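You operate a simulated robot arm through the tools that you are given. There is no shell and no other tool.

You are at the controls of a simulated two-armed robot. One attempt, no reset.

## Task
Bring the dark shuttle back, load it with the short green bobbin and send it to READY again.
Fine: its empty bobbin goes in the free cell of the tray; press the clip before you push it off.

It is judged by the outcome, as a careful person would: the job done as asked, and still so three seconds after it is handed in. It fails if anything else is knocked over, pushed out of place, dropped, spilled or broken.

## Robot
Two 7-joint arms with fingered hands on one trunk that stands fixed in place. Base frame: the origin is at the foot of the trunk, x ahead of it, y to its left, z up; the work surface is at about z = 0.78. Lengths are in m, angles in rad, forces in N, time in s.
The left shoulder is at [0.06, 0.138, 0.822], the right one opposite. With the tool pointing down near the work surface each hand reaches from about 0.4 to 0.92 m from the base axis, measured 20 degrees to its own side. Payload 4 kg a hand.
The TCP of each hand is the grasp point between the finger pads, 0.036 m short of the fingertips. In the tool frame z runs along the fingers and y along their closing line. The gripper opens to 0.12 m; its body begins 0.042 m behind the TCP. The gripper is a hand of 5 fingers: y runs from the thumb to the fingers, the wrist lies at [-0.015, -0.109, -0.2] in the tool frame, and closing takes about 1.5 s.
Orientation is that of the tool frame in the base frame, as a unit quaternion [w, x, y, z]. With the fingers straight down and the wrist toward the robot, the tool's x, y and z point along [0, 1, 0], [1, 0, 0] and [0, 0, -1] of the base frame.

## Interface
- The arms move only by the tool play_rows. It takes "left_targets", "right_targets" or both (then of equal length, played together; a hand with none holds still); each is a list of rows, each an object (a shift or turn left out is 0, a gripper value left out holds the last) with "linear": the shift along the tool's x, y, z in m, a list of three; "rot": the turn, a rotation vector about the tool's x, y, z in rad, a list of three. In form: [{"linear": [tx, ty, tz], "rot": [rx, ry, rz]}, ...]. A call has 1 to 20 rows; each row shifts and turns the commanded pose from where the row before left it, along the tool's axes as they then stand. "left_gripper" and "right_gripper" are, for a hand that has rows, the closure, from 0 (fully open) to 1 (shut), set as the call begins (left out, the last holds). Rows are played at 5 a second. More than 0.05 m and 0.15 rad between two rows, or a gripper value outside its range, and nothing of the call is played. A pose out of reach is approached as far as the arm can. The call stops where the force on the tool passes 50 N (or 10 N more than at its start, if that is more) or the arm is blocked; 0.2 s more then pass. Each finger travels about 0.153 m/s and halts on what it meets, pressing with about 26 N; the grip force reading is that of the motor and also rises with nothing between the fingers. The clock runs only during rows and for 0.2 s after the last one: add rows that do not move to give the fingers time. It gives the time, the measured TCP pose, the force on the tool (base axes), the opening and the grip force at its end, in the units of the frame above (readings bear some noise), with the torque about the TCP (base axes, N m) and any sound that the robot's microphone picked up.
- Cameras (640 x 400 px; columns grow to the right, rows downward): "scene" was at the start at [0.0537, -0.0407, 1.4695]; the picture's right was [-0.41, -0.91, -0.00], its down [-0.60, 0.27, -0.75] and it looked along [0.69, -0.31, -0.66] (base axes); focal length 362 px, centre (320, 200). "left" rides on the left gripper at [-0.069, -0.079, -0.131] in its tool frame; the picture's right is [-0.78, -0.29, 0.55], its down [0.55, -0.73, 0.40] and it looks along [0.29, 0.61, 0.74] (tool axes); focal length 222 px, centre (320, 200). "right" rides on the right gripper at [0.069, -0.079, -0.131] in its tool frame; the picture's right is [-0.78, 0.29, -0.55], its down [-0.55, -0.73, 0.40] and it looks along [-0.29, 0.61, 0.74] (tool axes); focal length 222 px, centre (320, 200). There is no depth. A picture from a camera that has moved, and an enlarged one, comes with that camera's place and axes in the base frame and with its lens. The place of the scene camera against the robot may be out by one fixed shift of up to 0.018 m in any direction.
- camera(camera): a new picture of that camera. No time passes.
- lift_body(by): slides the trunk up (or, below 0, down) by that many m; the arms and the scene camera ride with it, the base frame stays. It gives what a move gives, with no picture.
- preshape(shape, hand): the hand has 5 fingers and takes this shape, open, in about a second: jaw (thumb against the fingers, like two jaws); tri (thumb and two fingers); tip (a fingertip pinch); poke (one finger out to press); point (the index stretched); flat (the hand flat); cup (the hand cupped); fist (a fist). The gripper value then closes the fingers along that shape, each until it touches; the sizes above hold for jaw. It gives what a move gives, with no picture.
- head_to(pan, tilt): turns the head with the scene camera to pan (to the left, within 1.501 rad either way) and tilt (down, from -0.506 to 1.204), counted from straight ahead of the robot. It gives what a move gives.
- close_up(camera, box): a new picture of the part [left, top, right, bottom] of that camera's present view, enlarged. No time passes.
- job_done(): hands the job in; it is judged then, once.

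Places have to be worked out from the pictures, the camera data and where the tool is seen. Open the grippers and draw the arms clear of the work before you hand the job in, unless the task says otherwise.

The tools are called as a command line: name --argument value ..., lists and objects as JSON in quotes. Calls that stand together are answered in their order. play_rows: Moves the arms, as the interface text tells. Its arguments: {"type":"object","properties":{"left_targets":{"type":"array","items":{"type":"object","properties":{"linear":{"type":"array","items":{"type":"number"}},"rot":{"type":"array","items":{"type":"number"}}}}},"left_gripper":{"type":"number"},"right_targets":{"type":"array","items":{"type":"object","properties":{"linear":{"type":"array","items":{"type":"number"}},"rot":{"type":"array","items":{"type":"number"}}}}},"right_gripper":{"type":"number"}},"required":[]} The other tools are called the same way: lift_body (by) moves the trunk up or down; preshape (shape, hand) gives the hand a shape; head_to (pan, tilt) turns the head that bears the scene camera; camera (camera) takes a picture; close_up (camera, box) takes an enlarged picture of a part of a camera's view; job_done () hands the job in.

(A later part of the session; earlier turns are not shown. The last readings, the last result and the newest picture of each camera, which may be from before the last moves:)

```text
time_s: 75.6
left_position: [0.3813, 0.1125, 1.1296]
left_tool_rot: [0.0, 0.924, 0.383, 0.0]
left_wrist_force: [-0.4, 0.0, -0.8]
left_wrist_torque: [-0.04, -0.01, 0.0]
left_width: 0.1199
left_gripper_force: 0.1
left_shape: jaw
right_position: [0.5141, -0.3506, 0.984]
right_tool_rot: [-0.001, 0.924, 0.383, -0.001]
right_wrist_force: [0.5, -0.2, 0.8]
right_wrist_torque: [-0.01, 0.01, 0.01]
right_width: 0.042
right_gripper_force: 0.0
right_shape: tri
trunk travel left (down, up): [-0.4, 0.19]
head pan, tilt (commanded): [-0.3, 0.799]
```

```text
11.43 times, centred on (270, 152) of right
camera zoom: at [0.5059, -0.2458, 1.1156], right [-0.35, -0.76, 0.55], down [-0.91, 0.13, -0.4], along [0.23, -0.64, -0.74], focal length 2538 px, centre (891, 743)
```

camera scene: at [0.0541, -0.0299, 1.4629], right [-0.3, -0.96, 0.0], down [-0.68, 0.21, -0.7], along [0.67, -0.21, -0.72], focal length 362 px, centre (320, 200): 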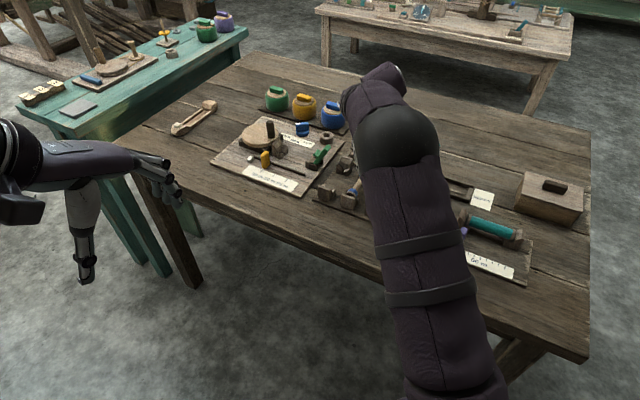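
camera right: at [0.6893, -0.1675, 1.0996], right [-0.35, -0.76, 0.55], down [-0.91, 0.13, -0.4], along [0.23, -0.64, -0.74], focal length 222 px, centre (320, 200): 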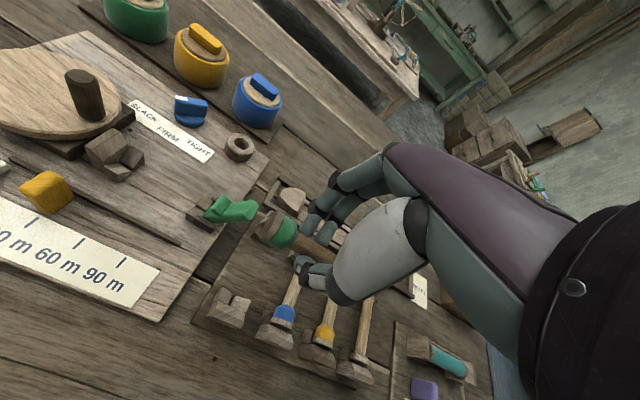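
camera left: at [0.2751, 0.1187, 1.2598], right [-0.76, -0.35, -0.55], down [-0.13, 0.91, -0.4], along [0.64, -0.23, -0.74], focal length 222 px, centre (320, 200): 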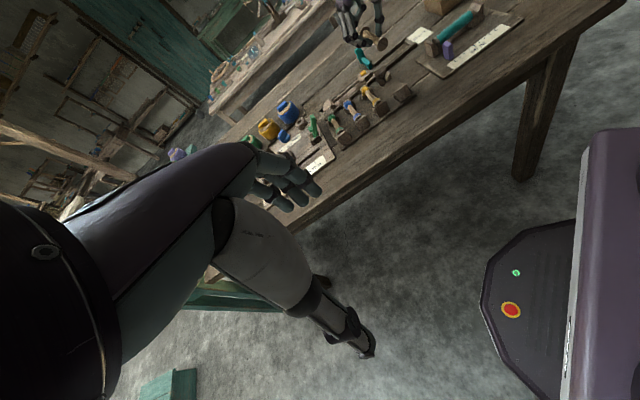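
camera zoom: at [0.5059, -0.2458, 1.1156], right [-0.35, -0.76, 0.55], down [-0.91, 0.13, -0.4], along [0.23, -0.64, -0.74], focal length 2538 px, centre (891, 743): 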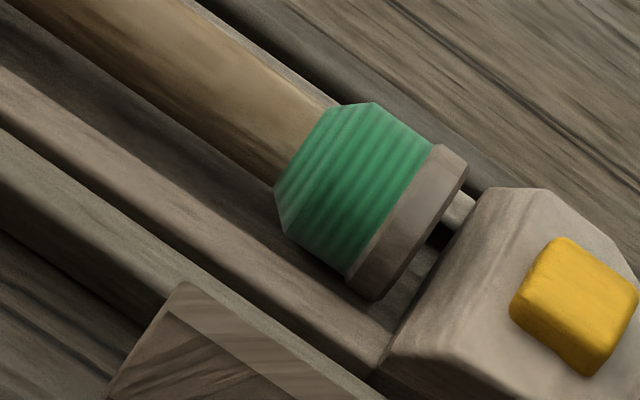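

The green bobbin sits level between the blocks. The clip top is at ≈ (0.687, −0.483, 0.805). I now take the "poke" shape and look where the extended finger lies relative to the TCP.

preshape --hand "right" --shape "poke"

camera --camera "right"

camera --camera "left"

```text
time_s: 76.5
left_position: [0.3801, 0.1114, 1.1279]
left_tool_rot: [0.0, 0.924, 0.383, -0.001]
left_wrist_force: [1.0, 0.0, -0.2]
left_wrist_torque: [0.01, -0.03, 0.02]
left_width: 0.1197
left_gripper_force: 0.0
left_shape: jaw
right_position: [0.5154, -0.3506, 0.9849]
right_tool_rot: [0.001, 0.923, 0.384, 0.0]
right_wrist_force: [-0.3, 0.2, 1.0]
right_wrist_torque: [0.02, 0.0, 0.01]
right_width: 0.0002
right_gripper_force: 0.0
right_shape: poke
trunk travel left (down, up): [-0.4, 0.19]
head pan, tilt (commanded): [-0.3, 0.799]
```

```text
taken
camera right: at [0.5063, -0.2456, 1.1157], right [-0.35, -0.76, 0.55], down [-0.91, 0.13, -0.4], along [0.23, -0.64, -0.74], focal length 222 px, centre (320, 200)
```

right: 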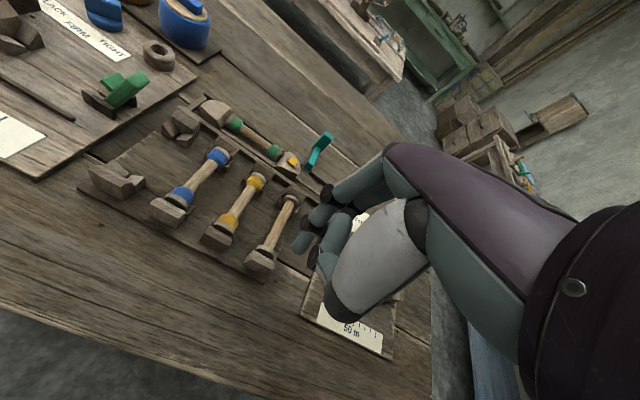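

```text
taken
camera left: at [0.2751, 0.1188, 1.2598], right [-0.76, -0.35, -0.55], down [-0.13, 0.91, -0.4], along [0.64, -0.23, -0.74], focal length 222 px, centre (320, 200)
```

left: 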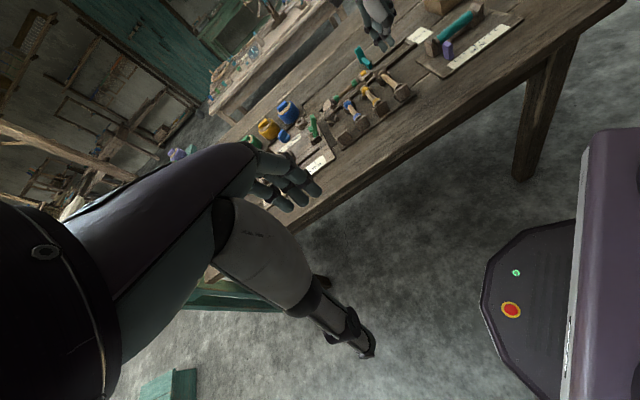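

I zoom on the extended finger from both cameras to triangulate its tip.

close_up --camera "right" --box '[270, 180, 370, 290]'

close_up --camera "left" --box '[340, 0, 420, 65]'

```text
3.64 times, centred on (320, 235) of right
camera zoom: at [0.5063, -0.2456, 1.1157], right [-0.35, -0.76, 0.55], down [-0.91, 0.13, -0.4], along [0.23, -0.64, -0.74], focal length 808 px, centre (320, 73)
```

zoom: 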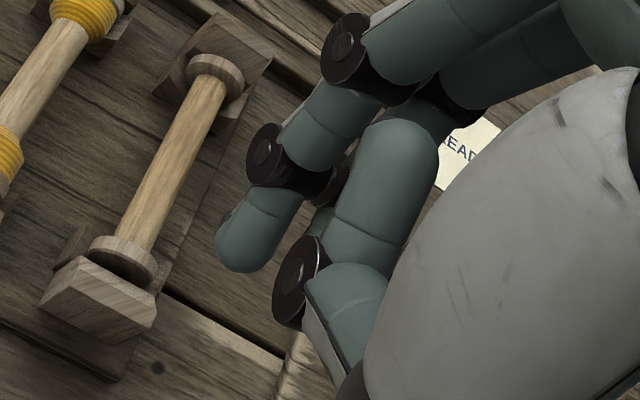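

```text
6.15 times, centred on (380, 32) of left
camera zoom: at [0.2751, 0.1188, 1.2598], right [-0.76, -0.35, -0.55], down [-0.13, 0.91, -0.4], along [0.64, -0.23, -0.74], focal length 1367 px, centre (-49, 1231)
```

zoom: 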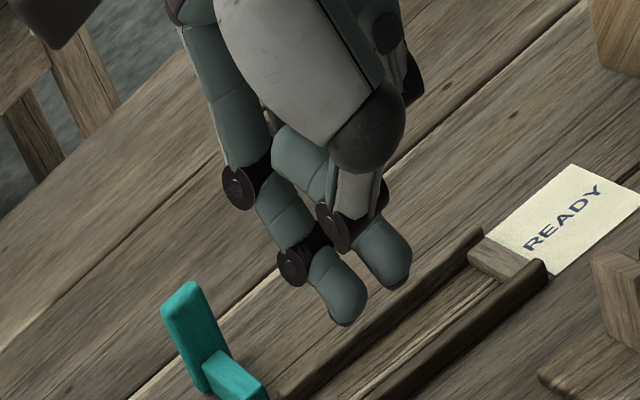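

The poke fingertip sits about 6 mm to the tool's +x of the TCP and ends about 40 mm below it. I move above the clip with the tip about 30 mm over it.

play_rows --right_targets '[{"linear": [0.0043, 0.043, 0]}, {"linear": [0.0043, 0.043, 0]}, {"linear": [0.0043, 0.043, 0]}, {"linear": [0.0043, 0.043, 0]}, {"linear": [0.0045, 0.0427, 0]}, {"linear": [0, 0, 0.04]}, {"linear": [0, 0, 0.04]}, {"linear": [0, 0, 0.03]}, {}]'

close_up --camera "right" --box '[200, 140, 380, 300]'

close_up --camera "left" --box '[330, 40, 410, 105]'

camera --camera "scene"

```text
time_s: 78.5
left_position: [0.3805, 0.1113, 1.1285]
left_tool_rot: [0.0, 0.924, 0.383, 0.001]
left_wrist_force: [0.1, 1.0, -0.8]
left_wrist_torque: [0.04, 0.02, 0.0]
left_width: 0.1198
left_gripper_force: 0.1
left_shape: jaw
right_position: [0.6785, -0.4876, 0.8719]
right_tool_rot: [0.0, 0.924, 0.383, 0.0]
right_wrist_force: [0.9, 0.3, -0.1]
right_wrist_torque: [-0.02, 0.02, 0.0]
right_width: 0.0002
right_gripper_force: 0.0
right_shape: poke
trunk travel left (down, up): [-0.4, 0.19]
head pan, tilt (commanded): [-0.3, 0.799]
```

```text
2.50 times, centred on (290, 220) of right
camera zoom: at [0.6702, -0.3822, 1.0032], right [-0.35, -0.76, 0.55], down [-0.91, 0.13, -0.4], along [0.23, -0.64, -0.74], focal length 555 px, centre (395, 150)
```

zoom: 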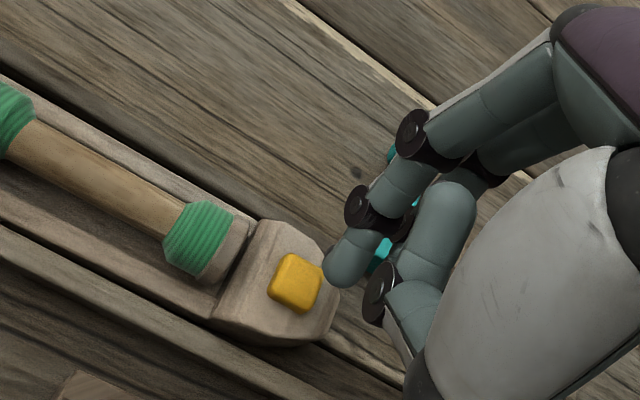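

```text
6.15 times, centred on (370, 72) of left
camera zoom: at [0.275, 0.1188, 1.2599], right [-0.76, -0.35, -0.55], down [-0.13, 0.91, -0.4], along [0.64, -0.23, -0.74], focal length 1367 px, centre (12, 985)
```

zoom: 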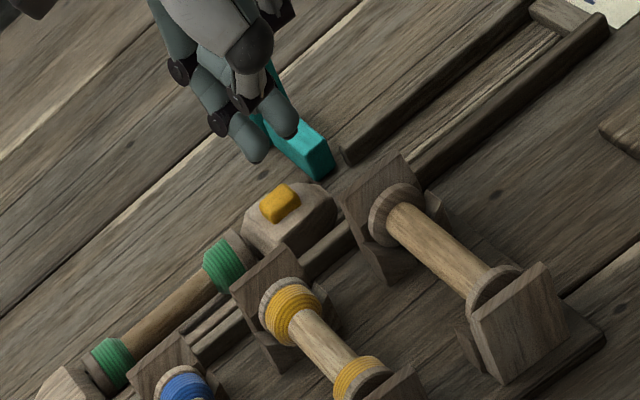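

```text
taken
camera scene: at [0.054, -0.0299, 1.4629], right [-0.3, -0.96, 0.0], down [-0.68, 0.21, -0.7], along [0.67, -0.21, -0.72], focal length 362 px, centre (320, 200)
```

scene: 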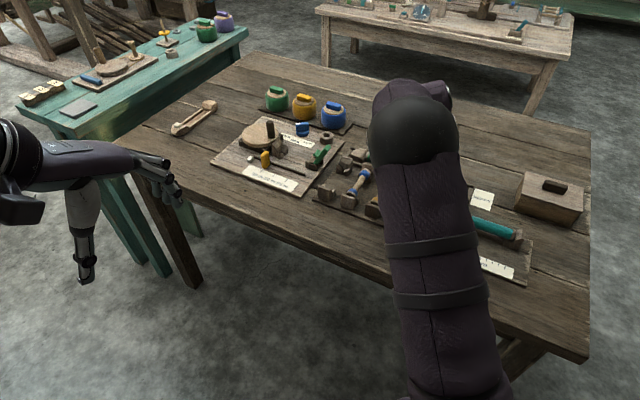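

The fingertip needs about 3 mm in x and 1.5 mm in y to be centred on the clip. I correct and lower to just above it.

play_rows --right_targets '[{"linear": [0.003, 0.0015, 0.008]}, {"linear": [0, 0, 0.007]}, {"linear": [0, 0, 0.005]}, {}]'

close_up --camera "right" --box '[240, 170, 360, 280]'

close_up --camera "left" --box '[345, 50, 395, 90]'

```text
time_s: 79.5
left_position: [0.3806, 0.1118, 1.1283]
left_tool_rot: [0.0, 0.924, 0.382, -0.001]
left_wrist_force: [0.8, -0.1, -0.2]
left_wrist_torque: [0.02, 0.01, 0.04]
left_width: 0.1199
left_gripper_force: 0.1
left_shape: jaw
right_position: [0.6832, -0.4862, 0.8528]
right_tool_rot: [0.0, 0.924, 0.384, 0.0]
right_wrist_force: [-0.9, -0.5, -0.4]
right_wrist_torque: [-0.02, 0.0, 0.0]
right_width: 0.0
right_gripper_force: 0.1
right_shape: poke
trunk travel left (down, up): [-0.4, 0.19]
head pan, tilt (commanded): [-0.3, 0.799]
```

```text
3.64 times, centred on (300, 225) of right
camera zoom: at [0.6749, -0.3811, 0.9843], right [-0.35, -0.76, 0.55], down [-0.91, 0.13, -0.4], along [0.23, -0.64, -0.74], focal length 808 px, centre (393, 109)
```

zoom: 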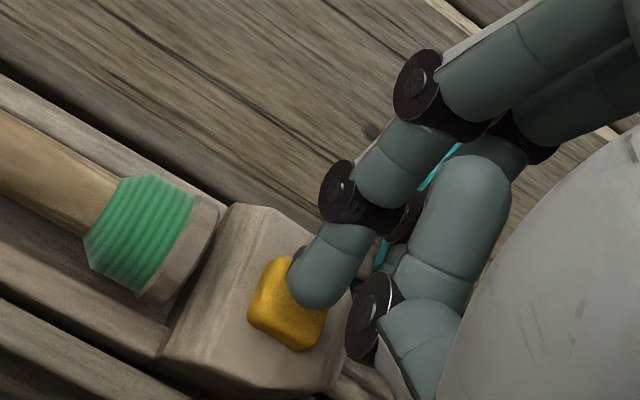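

```text
10.00 times, centred on (370, 70) of left
camera zoom: at [0.2751, 0.1188, 1.2598], right [-0.76, -0.35, -0.55], down [-0.13, 0.91, -0.4], along [0.64, -0.23, -0.74], focal length 2221 px, centre (-180, 1500)
```

zoom: 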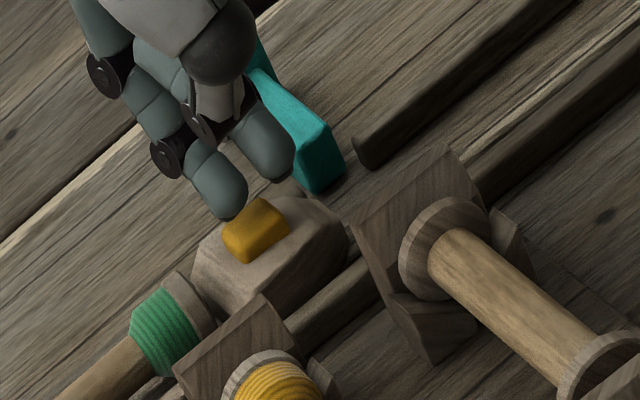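

The fingertip is over the clip within about 2–3 mm, which is enough. I press straight down in small steps, listening for a click.

play_rows --right_targets '[{"linear": [0.001, 0, 0.003]}, {"linear": [0, 0, 0.003]}, {"linear": [0, 0, 0.002]}, {"linear": [0, 0, 0.002]}, {}]'

close_up --camera "right" --box '[240, 170, 360, 280]'

close_up --camera "left" --box '[345, 50, 395, 90]'

```text
time_s: 80.7
left_position: [0.3804, 0.1114, 1.1294]
left_tool_rot: [0.0, 0.924, 0.383, 0.0]
left_wrist_force: [0.4, -0.3, 0.6]
left_wrist_torque: [0.02, -0.02, 0.02]
left_width: 0.1198
left_gripper_force: 0.0
left_shape: jaw
right_position: [0.6856, -0.4842, 0.8438]
right_tool_rot: [0.0, 0.924, 0.383, -0.001]
right_wrist_force: [0.9, -0.5, 4.6]
right_wrist_torque: [0.02, -0.06, 0.01]
right_width: 0.0001
right_gripper_force: 0.1
right_shape: poke
trunk travel left (down, up): [-0.4, 0.19]
head pan, tilt (commanded): [-0.3, 0.799]
```

```text
3.64 times, centred on (300, 225) of right
camera zoom: at [0.6757, -0.3796, 0.975], right [-0.35, -0.76, 0.55], down [-0.91, 0.13, -0.4], along [0.23, -0.64, -0.74], focal length 808 px, centre (393, 109)
```

zoom: 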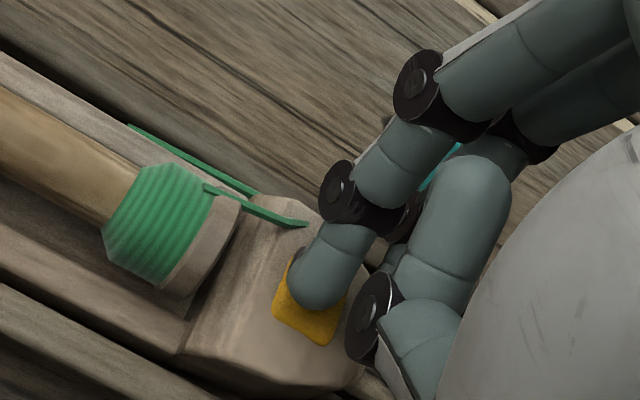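

```text
10.00 times, centred on (370, 70) of left
camera zoom: at [0.2749, 0.1189, 1.2599], right [-0.76, -0.35, -0.55], down [-0.13, 0.91, -0.4], along [0.64, -0.23, -0.74], focal length 2221 px, centre (-180, 1500)
```

zoom: 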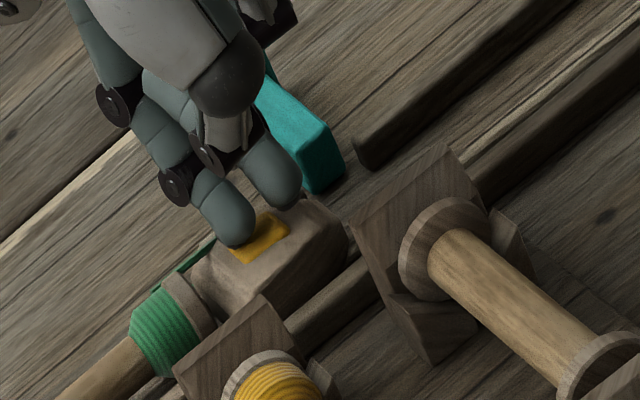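

Pressing worked: the clip went down and a green thread now runs from the bobbin over the nose. I press one more millimetre, then lift off and check that the clip stays down.

play_rows --right_targets '[{"linear": [0, 0, 0.0015]}, {}, {"linear": [0, 0, -0.01]}, {"linear": [0, 0, -0.025]}, {"linear": [0, 0, -0.03]}, {}]'

close_up --camera "right" --box '[180, 140, 340, 270]'

close_up --camera "left" --box '[330, 50, 400, 105]'

```text
time_s: 82.1
left_position: [0.3802, 0.1126, 1.1279]
left_tool_rot: [0.0, 0.924, 0.382, 0.0]
left_wrist_force: [0.2, -0.1, -0.6]
left_wrist_torque: [-0.02, 0.01, -0.01]
left_width: 0.1197
left_gripper_force: 0.0
left_shape: jaw
right_position: [0.6835, -0.4855, 0.9066]
right_tool_rot: [0.0, 0.924, 0.383, 0.0]
right_wrist_force: [0.0, 0.0, -0.3]
right_wrist_torque: [-0.01, 0.01, -0.01]
right_width: 0.0
right_gripper_force: 0.0
right_shape: poke
trunk travel left (down, up): [-0.4, 0.19]
head pan, tilt (commanded): [-0.3, 0.799]
```

```text
3.08 times, centred on (260, 205) of right
camera zoom: at [0.6752, -0.3805, 1.0379], right [-0.35, -0.76, 0.55], down [-0.91, 0.13, -0.4], along [0.23, -0.64, -0.74], focal length 684 px, centre (505, 185)
```

zoom: 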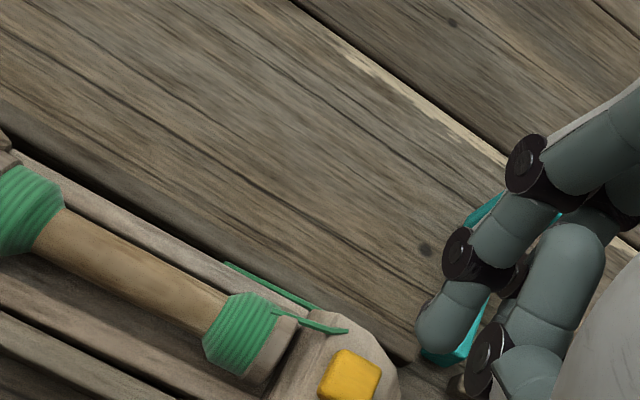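

```text
7.27 times, centred on (365, 78) of left
camera zoom: at [0.2752, 0.1188, 1.2598], right [-0.76, -0.35, -0.55], down [-0.13, 0.91, -0.4], along [0.64, -0.23, -0.74], focal length 1615 px, centre (-7, 1091)
```

zoom: 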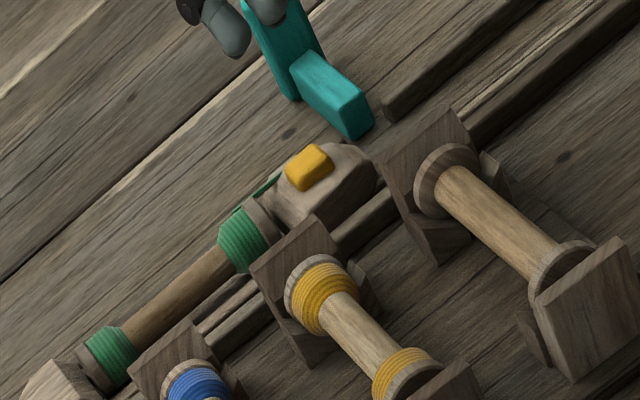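

The thread stays attached and the clip has sprung back, like a push button; the bobbin is loaded. Next I examine the tail end of the shuttle, where I will push it toward READY.

close_up --camera "left" --box '[312, 85, 352, 118]'

close_up --camera "right" --box '[100, 120, 240, 230]'

close_up --camera "left" --box '[340, 60, 385, 95]'

```text
12.12 times, centred on (332, 102) of left
camera zoom: at [0.2752, 0.1188, 1.2598], right [-0.76, -0.35, -0.55], down [-0.13, 0.91, -0.4], along [0.64, -0.23, -0.74], focal length 2692 px, centre (174, 1394)
```

zoom: 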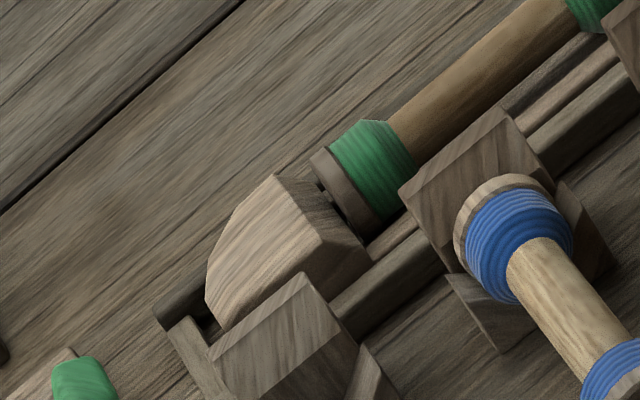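

```text
3.64 times, centred on (170, 175) of right
camera zoom: at [0.6752, -0.3805, 1.0379], right [-0.35, -0.76, 0.55], down [-0.91, 0.13, -0.4], along [0.23, -0.64, -0.74], focal length 808 px, centre (866, 291)
```

zoom: 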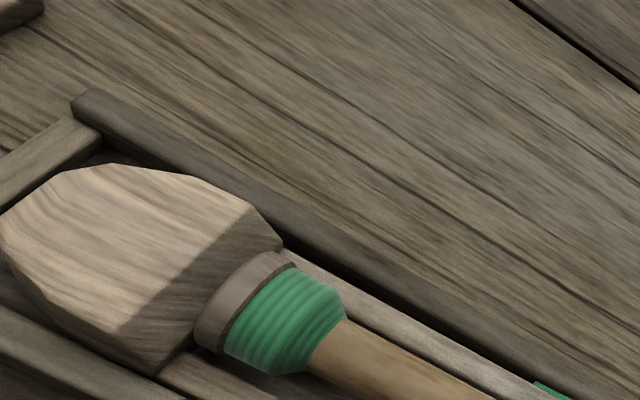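

```text
11.43 times, centred on (362, 78) of left
camera zoom: at [0.2752, 0.1188, 1.2598], right [-0.76, -0.35, -0.55], down [-0.13, 0.91, -0.4], along [0.64, -0.23, -0.74], focal length 2538 px, centre (-166, 1600)
```

zoom: 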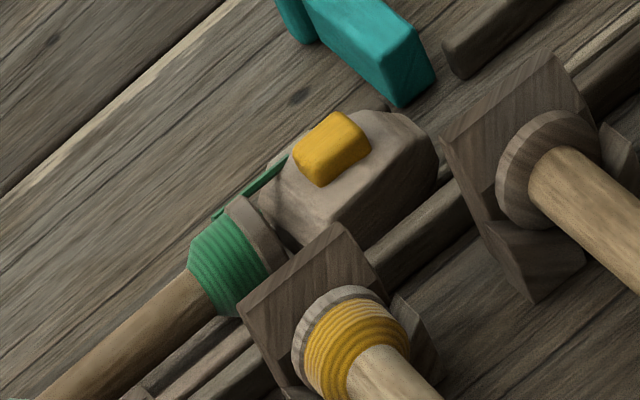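

The tail sits only ~9 mm from the track's left end, and its top is just 12 mm above the rails, so I'll first draw the shuttle off the end by its bobbin (loose straddle/pinch), then push it by the tail. I raise, take the "tip" shape and go above the bobbin's tail-side part.

play_rows --right_targets '[{"linear": [0, 0, -0.03]}, {"linear": [0, 0, -0.02]}, {}]'

preshape --hand "right" --shape "tip"

play_rows --right_targets '[{"linear": [0.035, -0.001, 0]}, {"linear": [0.035, -0.001, 0]}, {"linear": [0.03, -0.001, 0]}, {"linear": [0, 0, 0.03]}, {"linear": [0, 0, 0.03]}, {"linear": [0, 0, 0.03]}, {}]' --right_gripper 0.65

close_up --camera "right" --box '[180, 140, 360, 310]'

close_up --camera "left" --box '[310, 45, 400, 115]'

```text
time_s: 82.9
left_position: [0.3809, 0.1119, 1.1283]
left_tool_rot: [0.001, 0.924, 0.383, 0.0]
left_wrist_force: [-0.5, 0.6, 0.1]
left_wrist_torque: [-0.01, -0.01, 0.0]
left_width: 0.1197
left_gripper_force: 0.1
left_shape: jaw
right_position: [0.6828, -0.485, 0.9575]
right_tool_rot: [0.0, 0.924, 0.383, 0.0]
right_wrist_force: [1.0, -1.3, -0.3]
right_wrist_torque: [-0.01, 0.0, 0.02]
right_width: 0.0
right_gripper_force: 0.0
right_shape: poke
trunk travel left (down, up): [-0.4, 0.19]
head pan, tilt (commanded): [-0.3, 0.799]
```

```text
time_s: 83.8
left_position: [0.38, 0.1119, 1.1287]
left_tool_rot: [0.0, 0.924, 0.382, 0.001]
left_wrist_force: [0.4, 0.7, 0.3]
left_wrist_torque: [0.0, 0.0, 0.0]
left_width: 0.1195
left_gripper_force: 0.1
left_shape: jaw
right_position: [0.6838, -0.4847, 0.9563]
right_tool_rot: [0.0, 0.924, 0.383, 0.0]
right_wrist_force: [-0.6, 0.2, 0.1]
right_wrist_torque: [0.03, -0.03, -0.01]
right_width: 0.1199
right_gripper_force: 0.0
right_shape: tip
trunk travel left (down, up): [-0.4, 0.19]
head pan, tilt (commanded): [-0.3, 0.799]
```

```text
time_s: 85.4
left_position: [0.3813, 0.1117, 1.1285]
left_tool_rot: [0.001, 0.924, 0.383, 0.0]
left_wrist_force: [-0.7, -0.7, -0.1]
left_wrist_torque: [0.01, 0.0, 0.0]
left_width: 0.1197
left_gripper_force: 0.0
left_shape: jaw
right_position: [0.752, -0.4106, 0.8633]
right_tool_rot: [0.0, 0.923, 0.384, 0.0]
right_wrist_force: [0.8, 0.6, 0.7]
right_wrist_torque: [-0.01, 0.03, -0.02]
right_width: 0.0425
right_gripper_force: 0.0
right_shape: tip
trunk travel left (down, up): [-0.4, 0.19]
head pan, tilt (commanded): [-0.3, 0.799]
```

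```text
2.35 times, centred on (270, 225) of right
camera zoom: at [0.7431, -0.3055, 0.9958], right [-0.35, -0.76, 0.55], down [-0.91, 0.13, -0.4], along [0.23, -0.64, -0.74], focal length 523 px, centre (438, 141)
```

zoom: 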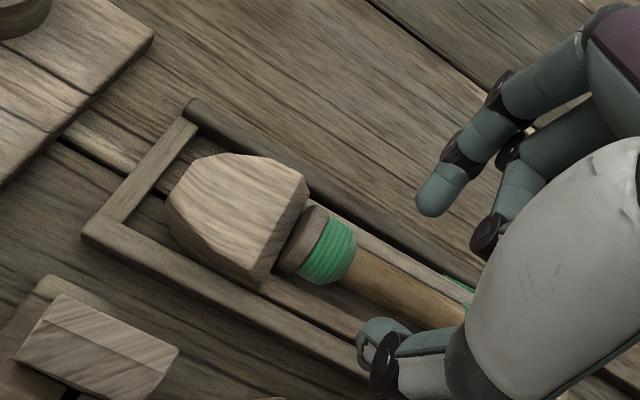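

```text
5.71 times, centred on (355, 80) of left
camera zoom: at [0.2751, 0.1188, 1.2599], right [-0.76, -0.35, -0.55], down [-0.13, 0.91, -0.4], along [0.64, -0.23, -0.74], focal length 1269 px, centre (120, 886)
```

zoom: 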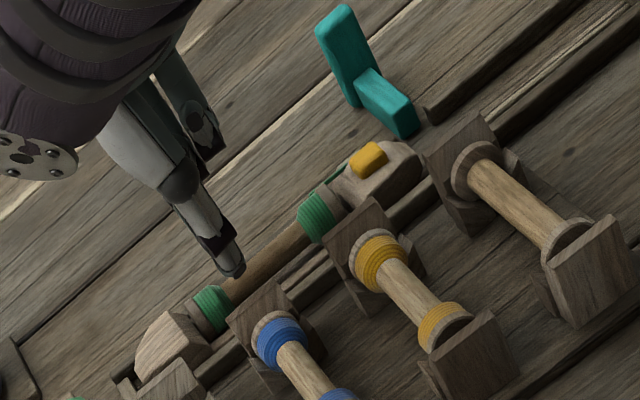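

Lateral trim +3 mm, then lower to the shaft and close.

play_rows --right_targets '[{"linear": [-0.002, 0.003, 0.012]}, {"linear": [0, 0, 0.011]}, {"linear": [0, 0, 0.009]}, {}]'

play_rows --right_targets '[{}, {}, {}, {}]' --right_gripper 1.0

close_up --camera "right" --box '[180, 140, 360, 310]'

close_up --camera "left" --box '[310, 45, 400, 115]'

```text
time_s: 86.4
left_position: [0.3818, 0.111, 1.1286]
left_tool_rot: [0.0, 0.924, 0.383, 0.0]
left_wrist_force: [-0.3, 0.3, 0.2]
left_wrist_torque: [0.0, 0.0, 0.02]
left_width: 0.1198
left_gripper_force: 0.1
left_shape: jaw
right_position: [0.7541, -0.4145, 0.8334]
right_tool_rot: [-0.001, 0.924, 0.383, 0.0]
right_wrist_force: [0.1, 0.1, 0.9]
right_wrist_torque: [0.0, 0.0, -0.02]
right_width: 0.0424
right_gripper_force: 0.0
right_shape: tip
trunk travel left (down, up): [-0.4, 0.19]
head pan, tilt (commanded): [-0.3, 0.799]
```

```text
time_s: 87.4
left_position: [0.3797, 0.1115, 1.1293]
left_tool_rot: [0.0, 0.924, 0.383, 0.0]
left_wrist_force: [-0.3, -0.1, 0.5]
left_wrist_torque: [0.02, 0.04, -0.01]
left_width: 0.1197
left_gripper_force: 0.1
left_shape: jaw
right_position: [0.7537, -0.4147, 0.834]
right_tool_rot: [0.0, 0.924, 0.383, 0.0]
right_wrist_force: [-0.8, -0.3, 3.3]
right_wrist_torque: [0.01, 0.05, 0.01]
right_width: 0.0117
right_gripper_force: 25.7
right_shape: tip
trunk travel left (down, up): [-0.4, 0.19]
head pan, tilt (commanded): [-0.3, 0.799]
```

```text
2.35 times, centred on (270, 225) of right
camera zoom: at [0.745, -0.3096, 0.9656], right [-0.35, -0.76, 0.55], down [-0.91, 0.13, -0.4], along [0.23, -0.64, -0.74], focal length 523 px, centre (438, 141)
```

zoom: 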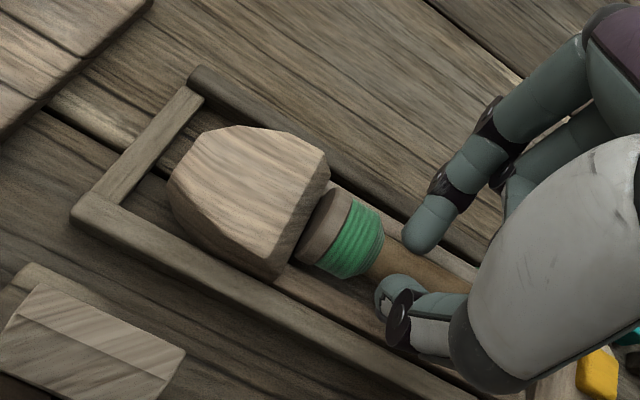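

```text
5.71 times, centred on (355, 80) of left
camera zoom: at [0.2748, 0.1189, 1.2599], right [-0.76, -0.35, -0.55], down [-0.13, 0.91, -0.4], along [0.64, -0.23, -0.74], focal length 1269 px, centre (120, 886)
```

zoom: 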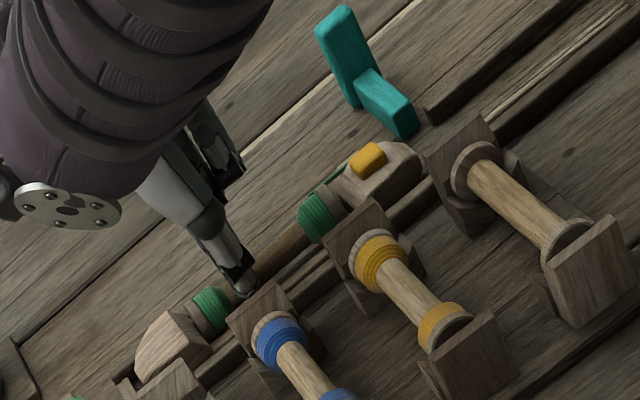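

The pinch holds the upper shaft as before, pressing it slightly down into the shuttle. I drag slowly toward READY and check after 40 mm.

play_rows --right_targets '[{"linear": [-0.006, 0, 0]}, {"linear": [-0.008, 0, 0]}, {"linear": [-0.008, 0, 0]}, {"linear": [-0.009, 0, 0]}, {"linear": [-0.009, 0, 0]}, {}]'

close_up --camera "right" --box '[140, 120, 360, 310]'

close_up --camera "left" --box '[310, 35, 410, 115]'

```text
time_s: 88.8
left_position: [0.3797, 0.1127, 1.1285]
left_tool_rot: [0.0, 0.924, 0.382, 0.0]
left_wrist_force: [0.6, 0.4, -0.3]
left_wrist_torque: [0.0, -0.01, -0.01]
left_width: 0.1196
left_gripper_force: 0.1
left_shape: jaw
right_position: [0.7257, -0.4438, 0.8347]
right_tool_rot: [-0.001, 0.923, 0.384, 0.0]
right_wrist_force: [1.9, 1.4, 6.6]
right_wrist_torque: [0.06, -0.03, 0.0]
right_width: 0.0117
right_gripper_force: 26.2
right_shape: tip
trunk travel left (down, up): [-0.4, 0.19]
head pan, tilt (commanded): [-0.3, 0.799]
```

```text
2.11 times, centred on (250, 215) of right
camera zoom: at [0.7169, -0.3383, 0.9655], right [-0.35, -0.76, 0.55], down [-0.91, 0.13, -0.4], along [0.23, -0.64, -0.74], focal length 468 px, centre (467, 168)
```

zoom: 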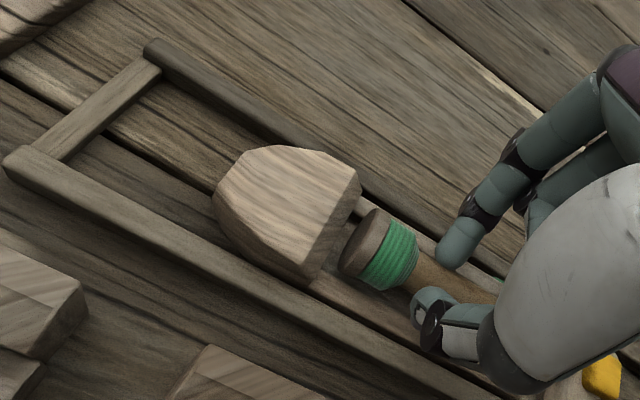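

```text
5.00 times, centred on (360, 75) of left
camera zoom: at [0.2747, 0.1192, 1.2599], right [-0.76, -0.35, -0.55], down [-0.13, 0.91, -0.4], along [0.64, -0.23, -0.74], focal length 1111 px, centre (120, 825)
```

zoom: 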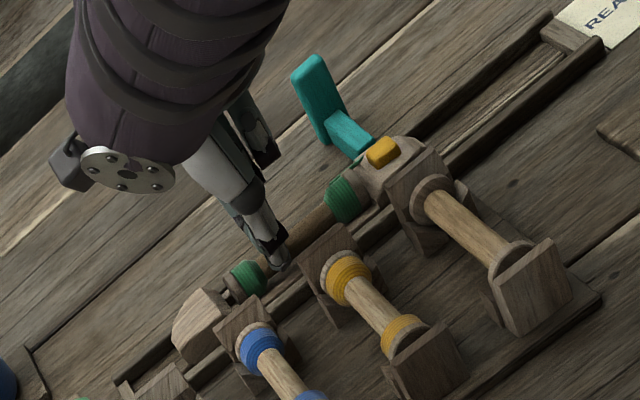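

The shuttle moved and its tail is now ~45 mm from the left end. I release, rise, close the tips, and go behind the tail to push it.

play_rows --right_targets '[{}, {}, {}]' --right_gripper 0.65

play_rows --right_targets '[{"linear": [0, 0, -0.012]}, {"linear": [0, 0, -0.025]}, {"linear": [0, 0, -0.035]}, {"linear": [0.035, 0, 0]}, {"linear": [0.035, 0.001, 0]}, {"linear": [0.035, 0, 0]}, {}]'

play_rows --right_targets '[{}, {}, {}]' --right_gripper 1.0

close_up --camera "right" --box '[180, 160, 380, 340]'

close_up --camera "left" --box '[290, 35, 410, 125]'

```text
time_s: 89.6
left_position: [0.3801, 0.1116, 1.129]
left_tool_rot: [0.0, 0.923, 0.384, 0.0]
left_wrist_force: [0.3, 0.0, -0.4]
left_wrist_torque: [0.0, 0.0, -0.01]
left_width: 0.1198
left_gripper_force: 0.1
left_shape: jaw
right_position: [0.725, -0.4426, 0.8318]
right_tool_rot: [0.0, 0.924, 0.383, -0.001]
right_wrist_force: [0.8, -0.8, 0.4]
right_wrist_torque: [0.02, 0.01, 0.01]
right_width: 0.0416
right_gripper_force: 0.2
right_shape: tip
trunk travel left (down, up): [-0.4, 0.19]
head pan, tilt (commanded): [-0.3, 0.799]
```

```text
time_s: 91.2
left_position: [0.3809, 0.1107, 1.1291]
left_tool_rot: [0.0, 0.924, 0.382, 0.0]
left_wrist_force: [-0.6, -1.2, 0.0]
left_wrist_torque: [-0.01, 0.0, -0.01]
left_width: 0.1198
left_gripper_force: 0.0
left_shape: jaw
right_position: [0.8005, -0.3686, 0.9052]
right_tool_rot: [-0.001, 0.923, 0.384, 0.0]
right_wrist_force: [0.8, 0.5, 0.5]
right_wrist_torque: [0.0, -0.02, 0.03]
right_width: 0.0421
right_gripper_force: 0.0
right_shape: tip
trunk travel left (down, up): [-0.4, 0.19]
head pan, tilt (commanded): [-0.3, 0.799]
```

```text
time_s: 92.0
left_position: [0.3808, 0.1126, 1.1287]
left_tool_rot: [0.001, 0.924, 0.383, 0.0]
left_wrist_force: [0.2, -0.3, -0.3]
left_wrist_torque: [0.0, 0.01, 0.02]
left_width: 0.1198
left_gripper_force: 0.0
left_shape: jaw
right_position: [0.8, -0.3706, 0.9053]
right_tool_rot: [0.0, 0.923, 0.384, 0.0]
right_wrist_force: [0.8, -0.4, 1.0]
right_wrist_torque: [-0.02, -0.01, -0.01]
right_width: 0.0002
right_gripper_force: 25.7
right_shape: tip
trunk travel left (down, up): [-0.4, 0.19]
head pan, tilt (commanded): [-0.3, 0.799]
```

```text
2.22 times, centred on (280, 250) of right
camera zoom: at [0.7914, -0.2642, 1.0362], right [-0.35, -0.76, 0.55], down [-0.91, 0.13, -0.4], along [0.23, -0.64, -0.74], focal length 494 px, centre (409, 89)
```

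zoom: 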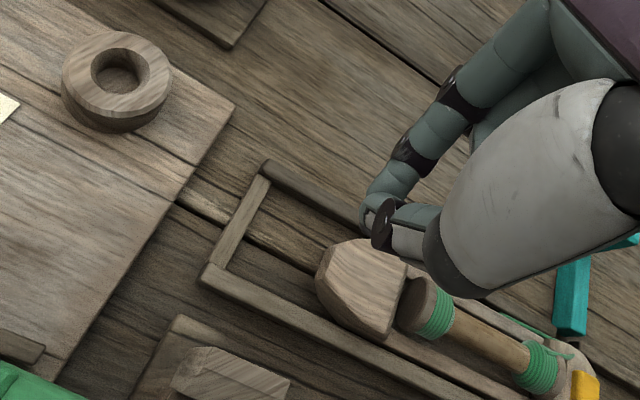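

```text
4.44 times, centred on (350, 80) of left
camera zoom: at [0.2752, 0.1188, 1.2598], right [-0.76, -0.35, -0.55], down [-0.13, 0.91, -0.4], along [0.64, -0.23, -0.74], focal length 987 px, centre (187, 733)
```

zoom: 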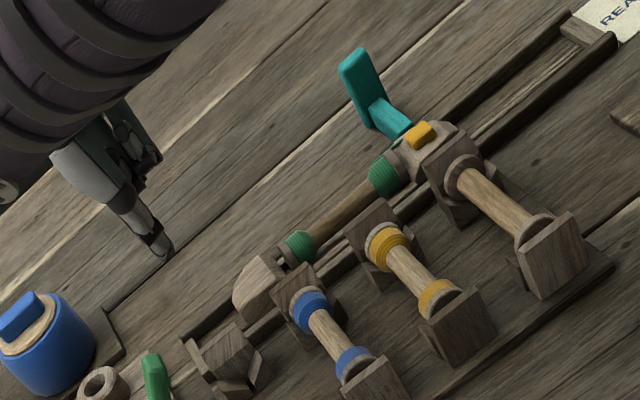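

The closed tips are ~18 mm behind the tail and inside the channel. I centre by 3 mm and lower into the channel to TCP z ≈ 0.828.

play_rows --right_targets '[{"linear": [0, 0.003, 0.025]}, {"linear": [0, 0, 0.025]}, {"linear": [0, 0, 0.015]}, {"linear": [0, 0, 0.007]}, {"linear": [0, 0, 0.004]}, {}]'

close_up --camera "right" --box '[200, 160, 380, 310]'

close_up --camera "left" --box '[300, 60, 370, 120]'

```text
time_s: 93.4
left_position: [0.3813, 0.1128, 1.127]
left_tool_rot: [0.0, 0.924, 0.382, 0.0]
left_wrist_force: [-0.1, 0.2, -0.1]
left_wrist_torque: [-0.02, 0.01, -0.03]
left_width: 0.1201
left_gripper_force: 0.0
left_shape: jaw
right_position: [0.8017, -0.3713, 0.8316]
right_tool_rot: [-0.001, 0.924, 0.383, 0.001]
right_wrist_force: [0.1, 0.2, 0.3]
right_wrist_torque: [-0.04, -0.01, -0.01]
right_width: 0.0001
right_gripper_force: 26.0
right_shape: tip
trunk travel left (down, up): [-0.4, 0.19]
head pan, tilt (commanded): [-0.3, 0.799]
```

```text
2.67 times, centred on (290, 235) of right
camera zoom: at [0.7927, -0.2666, 0.962], right [-0.35, -0.76, 0.55], down [-0.91, 0.13, -0.4], along [0.23, -0.64, -0.74], focal length 592 px, centre (400, 107)
```

zoom: 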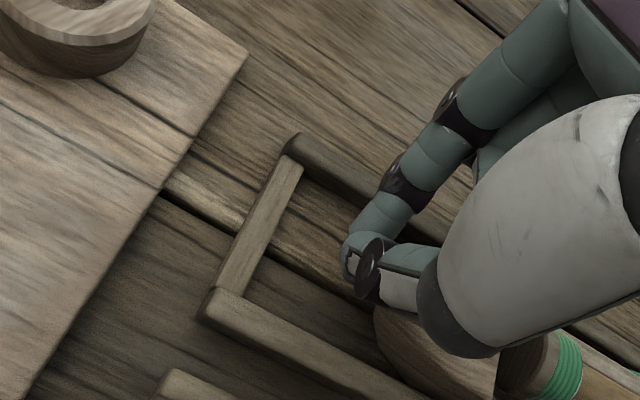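

```text
6.67 times, centred on (335, 90) of left
camera zoom: at [0.2752, 0.1188, 1.2598], right [-0.76, -0.35, -0.55], down [-0.13, 0.91, -0.4], along [0.64, -0.23, -0.74], focal length 1481 px, centre (220, 933)
```

zoom: 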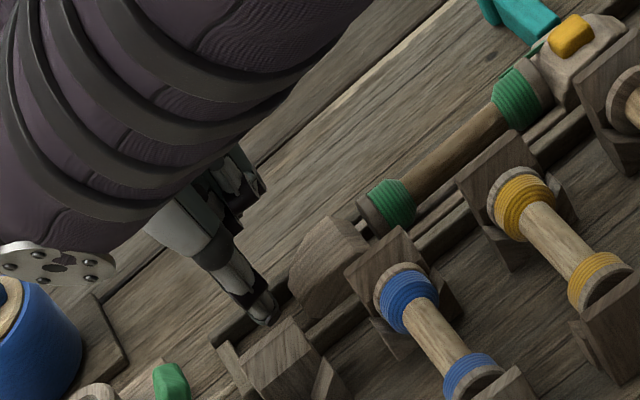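

The tips are in the channel behind the tail. I lower 4 mm more and push toward READY gently.

play_rows --right_targets '[{"linear": [0, 0, 0.004]}, {"linear": [-0.006, 0, 0]}, {"linear": [-0.006, 0, 0]}, {"linear": [-0.008, 0, 0]}, {"linear": [-0.008, 0, 0]}, {}]'

close_up --camera "right" --box '[200, 160, 380, 310]'

close_up --camera "left" --box '[310, 35, 410, 115]'

```text
time_s: 94.8
left_position: [0.3808, 0.112, 1.129]
left_tool_rot: [0.0, 0.924, 0.383, 0.0]
left_wrist_force: [0.4, 0.5, -0.8]
left_wrist_torque: [0.0, -0.02, 0.0]
left_width: 0.1196
left_gripper_force: 0.0
left_shape: jaw
right_position: [0.7812, -0.3931, 0.8248]
right_tool_rot: [0.0, 0.924, 0.383, 0.001]
right_wrist_force: [1.3, 1.0, 0.4]
right_wrist_torque: [0.02, -0.01, 0.01]
right_width: 0.0
right_gripper_force: 25.7
right_shape: tip
trunk travel left (down, up): [-0.4, 0.19]
head pan, tilt (commanded): [-0.3, 0.799]
```

```text
2.67 times, centred on (290, 235) of right
camera zoom: at [0.7727, -0.287, 0.9569], right [-0.35, -0.76, 0.55], down [-0.91, 0.13, -0.4], along [0.23, -0.64, -0.74], focal length 592 px, centre (400, 107)
```

zoom: 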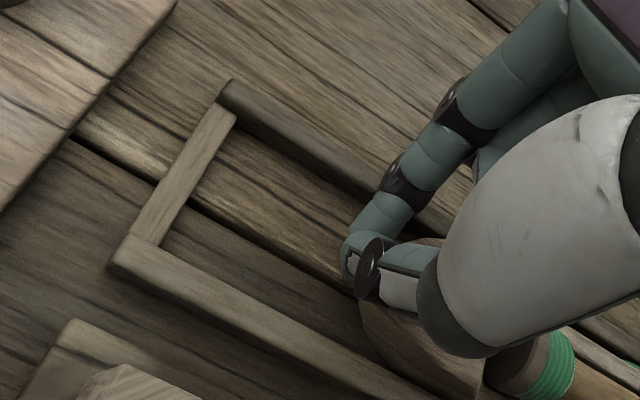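

```text
5.00 times, centred on (360, 75) of left
camera zoom: at [0.2752, 0.1189, 1.2598], right [-0.76, -0.35, -0.55], down [-0.13, 0.91, -0.4], along [0.64, -0.23, -0.74], focal length 1111 px, centre (120, 825)
```

zoom: 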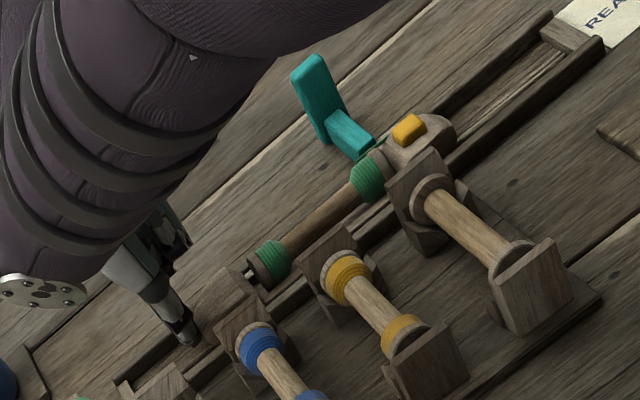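

The shuttle slides along nicely with little force. I continue pushing 60 mm.

play_rows --right_targets '[{"linear": [-0.01, 0, 0]}, {"linear": [-0.01, 0, 0]}, {"linear": [-0.01, 0, 0]}, {"linear": [-0.01, 0, 0]}, {"linear": [-0.01, 0, 0]}, {"linear": [-0.01, 0, 0]}, {}]'

close_up --camera "right" --box '[200, 160, 380, 310]'

close_up --camera "left" --box '[320, 25, 430, 105]'

```text
time_s: 96.4
left_position: [0.3801, 0.1136, 1.1282]
left_tool_rot: [0.0, 0.924, 0.383, 0.0]
left_wrist_force: [0.3, 0.7, 0.1]
left_wrist_torque: [-0.01, 0.01, -0.01]
left_width: 0.1197
left_gripper_force: 0.1
left_shape: jaw
right_position: [0.7397, -0.435, 0.8261]
right_tool_rot: [0.001, 0.924, 0.383, 0.0]
right_wrist_force: [0.0, 0.0, 0.6]
right_wrist_torque: [0.02, -0.03, 0.02]
right_width: 0.0001
right_gripper_force: 25.8
right_shape: tip
trunk travel left (down, up): [-0.4, 0.19]
head pan, tilt (commanded): [-0.3, 0.799]
```

```text
2.67 times, centred on (290, 235) of right
camera zoom: at [0.7309, -0.3298, 0.9574], right [-0.35, -0.76, 0.55], down [-0.91, 0.13, -0.4], along [0.23, -0.64, -0.74], focal length 592 px, centre (400, 107)
```

zoom: 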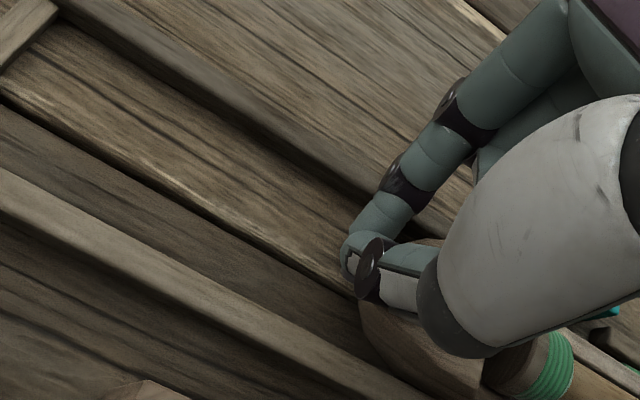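

```text
5.00 times, centred on (375, 65) of left
camera zoom: at [0.2751, 0.1188, 1.2598], right [-0.76, -0.35, -0.55], down [-0.13, 0.91, -0.4], along [0.64, -0.23, -0.74], focal length 1111 px, centre (45, 875)
```

zoom: 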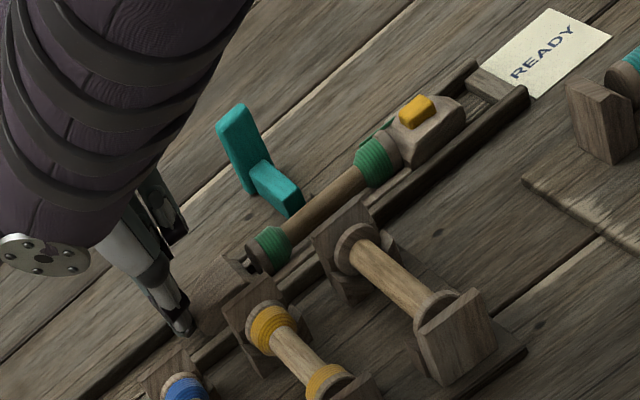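

Only about 20 mm remain. I push on in 4–5 mm steps until it meets the end stop.

play_rows --right_targets '[{"linear": [-0.005, 0, 0]}, {"linear": [-0.005, 0, 0]}, {"linear": [-0.004, 0, 0]}, {}]'

close_up --camera "left" --box '[340, 25, 420, 85]'

```text
time_s: 97.4
left_position: [0.3808, 0.1115, 1.1279]
left_tool_rot: [-0.001, 0.924, 0.383, 0.0]
left_wrist_force: [0.0, -0.1, -0.1]
left_wrist_torque: [0.05, 0.0, 0.01]
left_width: 0.1198
left_gripper_force: 0.1
left_shape: jaw
right_position: [0.7291, -0.4449, 0.8262]
right_tool_rot: [0.0, 0.924, 0.384, 0.0]
right_wrist_force: [0.4, -0.1, -0.5]
right_wrist_torque: [0.02, -0.04, 0.04]
right_width: 0.0
right_gripper_force: 26.0
right_shape: tip
trunk travel left (down, up): [-0.4, 0.19]
head pan, tilt (commanded): [-0.3, 0.799]
```

```text
6.67 times, centred on (380, 55) of left
camera zoom: at [0.2752, 0.1188, 1.2598], right [-0.76, -0.35, -0.55], down [-0.13, 0.91, -0.4], along [0.64, -0.23, -0.74], focal length 1481 px, centre (-80, 1167)
```

zoom: 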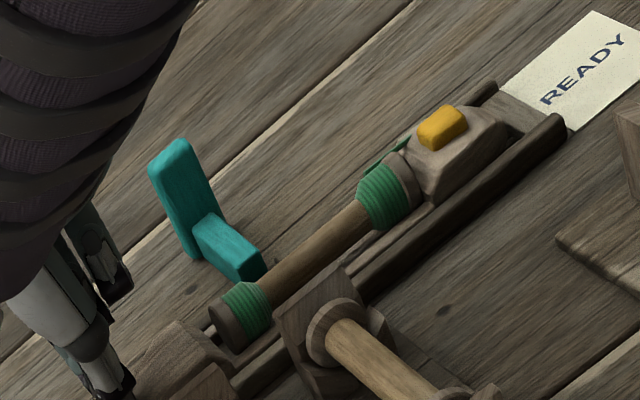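

The clip is back at practically its original READY position. I give a last gentle push until I feel the stop.

play_rows --right_targets '[{"linear": [-0.002, 0, 0]}, {"linear": [-0.002, 0, 0]}, {}]'

close_up --camera "left" --box '[340, 25, 420, 85]'

```text
time_s: 98.2
left_position: [0.3806, 0.1112, 1.1275]
left_tool_rot: [0.0, 0.924, 0.383, 0.0]
left_wrist_force: [0.1, 0.3, 0.0]
left_wrist_torque: [0.0, 0.01, 0.0]
left_width: 0.1198
left_gripper_force: 0.1
left_shape: jaw
right_position: [0.7289, -0.4476, 0.8248]
right_tool_rot: [-0.001, 0.923, 0.384, 0.0]
right_wrist_force: [0.7, -0.4, 1.2]
right_wrist_torque: [0.02, 0.0, 0.01]
right_width: 0.0
right_gripper_force: 26.5
right_shape: tip
trunk travel left (down, up): [-0.4, 0.19]
head pan, tilt (commanded): [-0.3, 0.799]
```

```text
6.67 times, centred on (380, 55) of left
camera zoom: at [0.2751, 0.1189, 1.2598], right [-0.76, -0.35, -0.55], down [-0.13, 0.91, -0.4], along [0.64, -0.23, -0.74], focal length 1481 px, centre (-80, 1167)
```

zoom: 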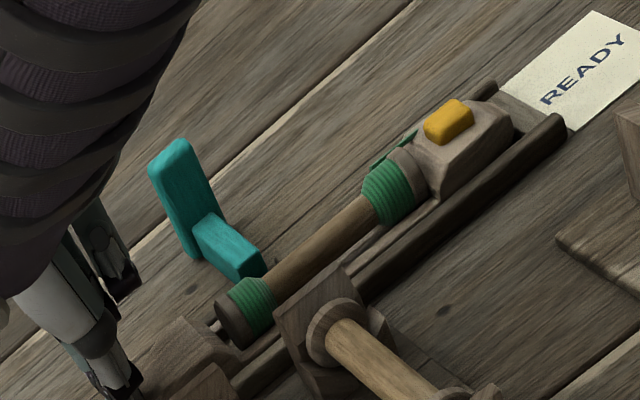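

I take the same close-up as at the start to compare the READY position directly.

close_up --camera "left" --box '[345, 25, 435, 95]'

```text
5.71 times, centred on (390, 60) of left
camera zoom: at [0.2751, 0.1189, 1.2598], right [-0.76, -0.35, -0.55], down [-0.13, 0.91, -0.4], along [0.64, -0.23, -0.74], focal length 1269 px, centre (-80, 1000)
```

zoom: 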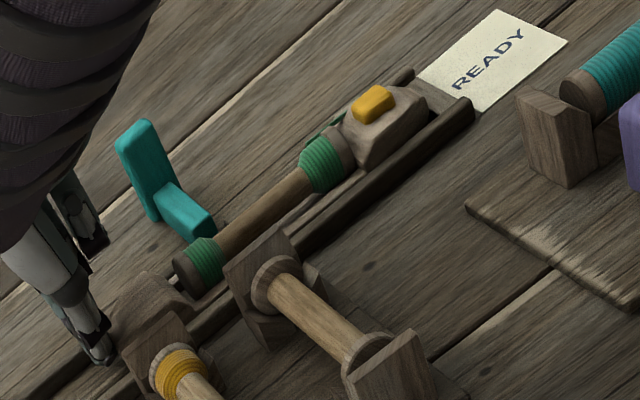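

The shuttle is back at the original place (even slightly further). One last 2 mm nudge to verify the end stop, then withdraw.

play_rows --right_targets '[{"linear": [-0.002, 0, 0]}, {"linear": [-0.001, 0, 0]}, {}]'

close_up --camera "left" --box '[345, 25, 435, 95]'

```text
time_s: 99.0
left_position: [0.3814, 0.112, 1.1279]
left_tool_rot: [0.0, 0.924, 0.382, 0.001]
left_wrist_force: [0.3, -0.3, -0.9]
left_wrist_torque: [0.01, 0.01, 0.01]
left_width: 0.12
left_gripper_force: 0.0
left_shape: jaw
right_position: [0.7251, -0.4486, 0.8257]
right_tool_rot: [0.0, 0.923, 0.384, -0.001]
right_wrist_force: [2.8, 2.5, 0.8]
right_wrist_torque: [0.06, -0.08, -0.03]
right_width: 0.0002
right_gripper_force: 26.4
right_shape: tip
trunk travel left (down, up): [-0.4, 0.19]
head pan, tilt (commanded): [-0.3, 0.799]
```

```text
5.71 times, centred on (390, 60) of left
camera zoom: at [0.2753, 0.119, 1.2598], right [-0.76, -0.35, -0.55], down [-0.13, 0.91, -0.4], along [0.64, -0.23, -0.74], focal length 1269 px, centre (-80, 1000)
```

zoom: 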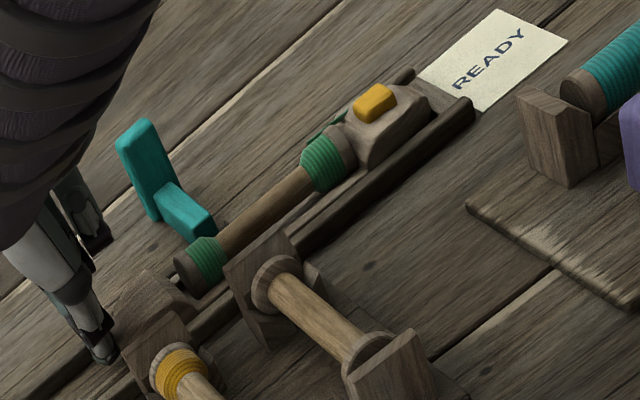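

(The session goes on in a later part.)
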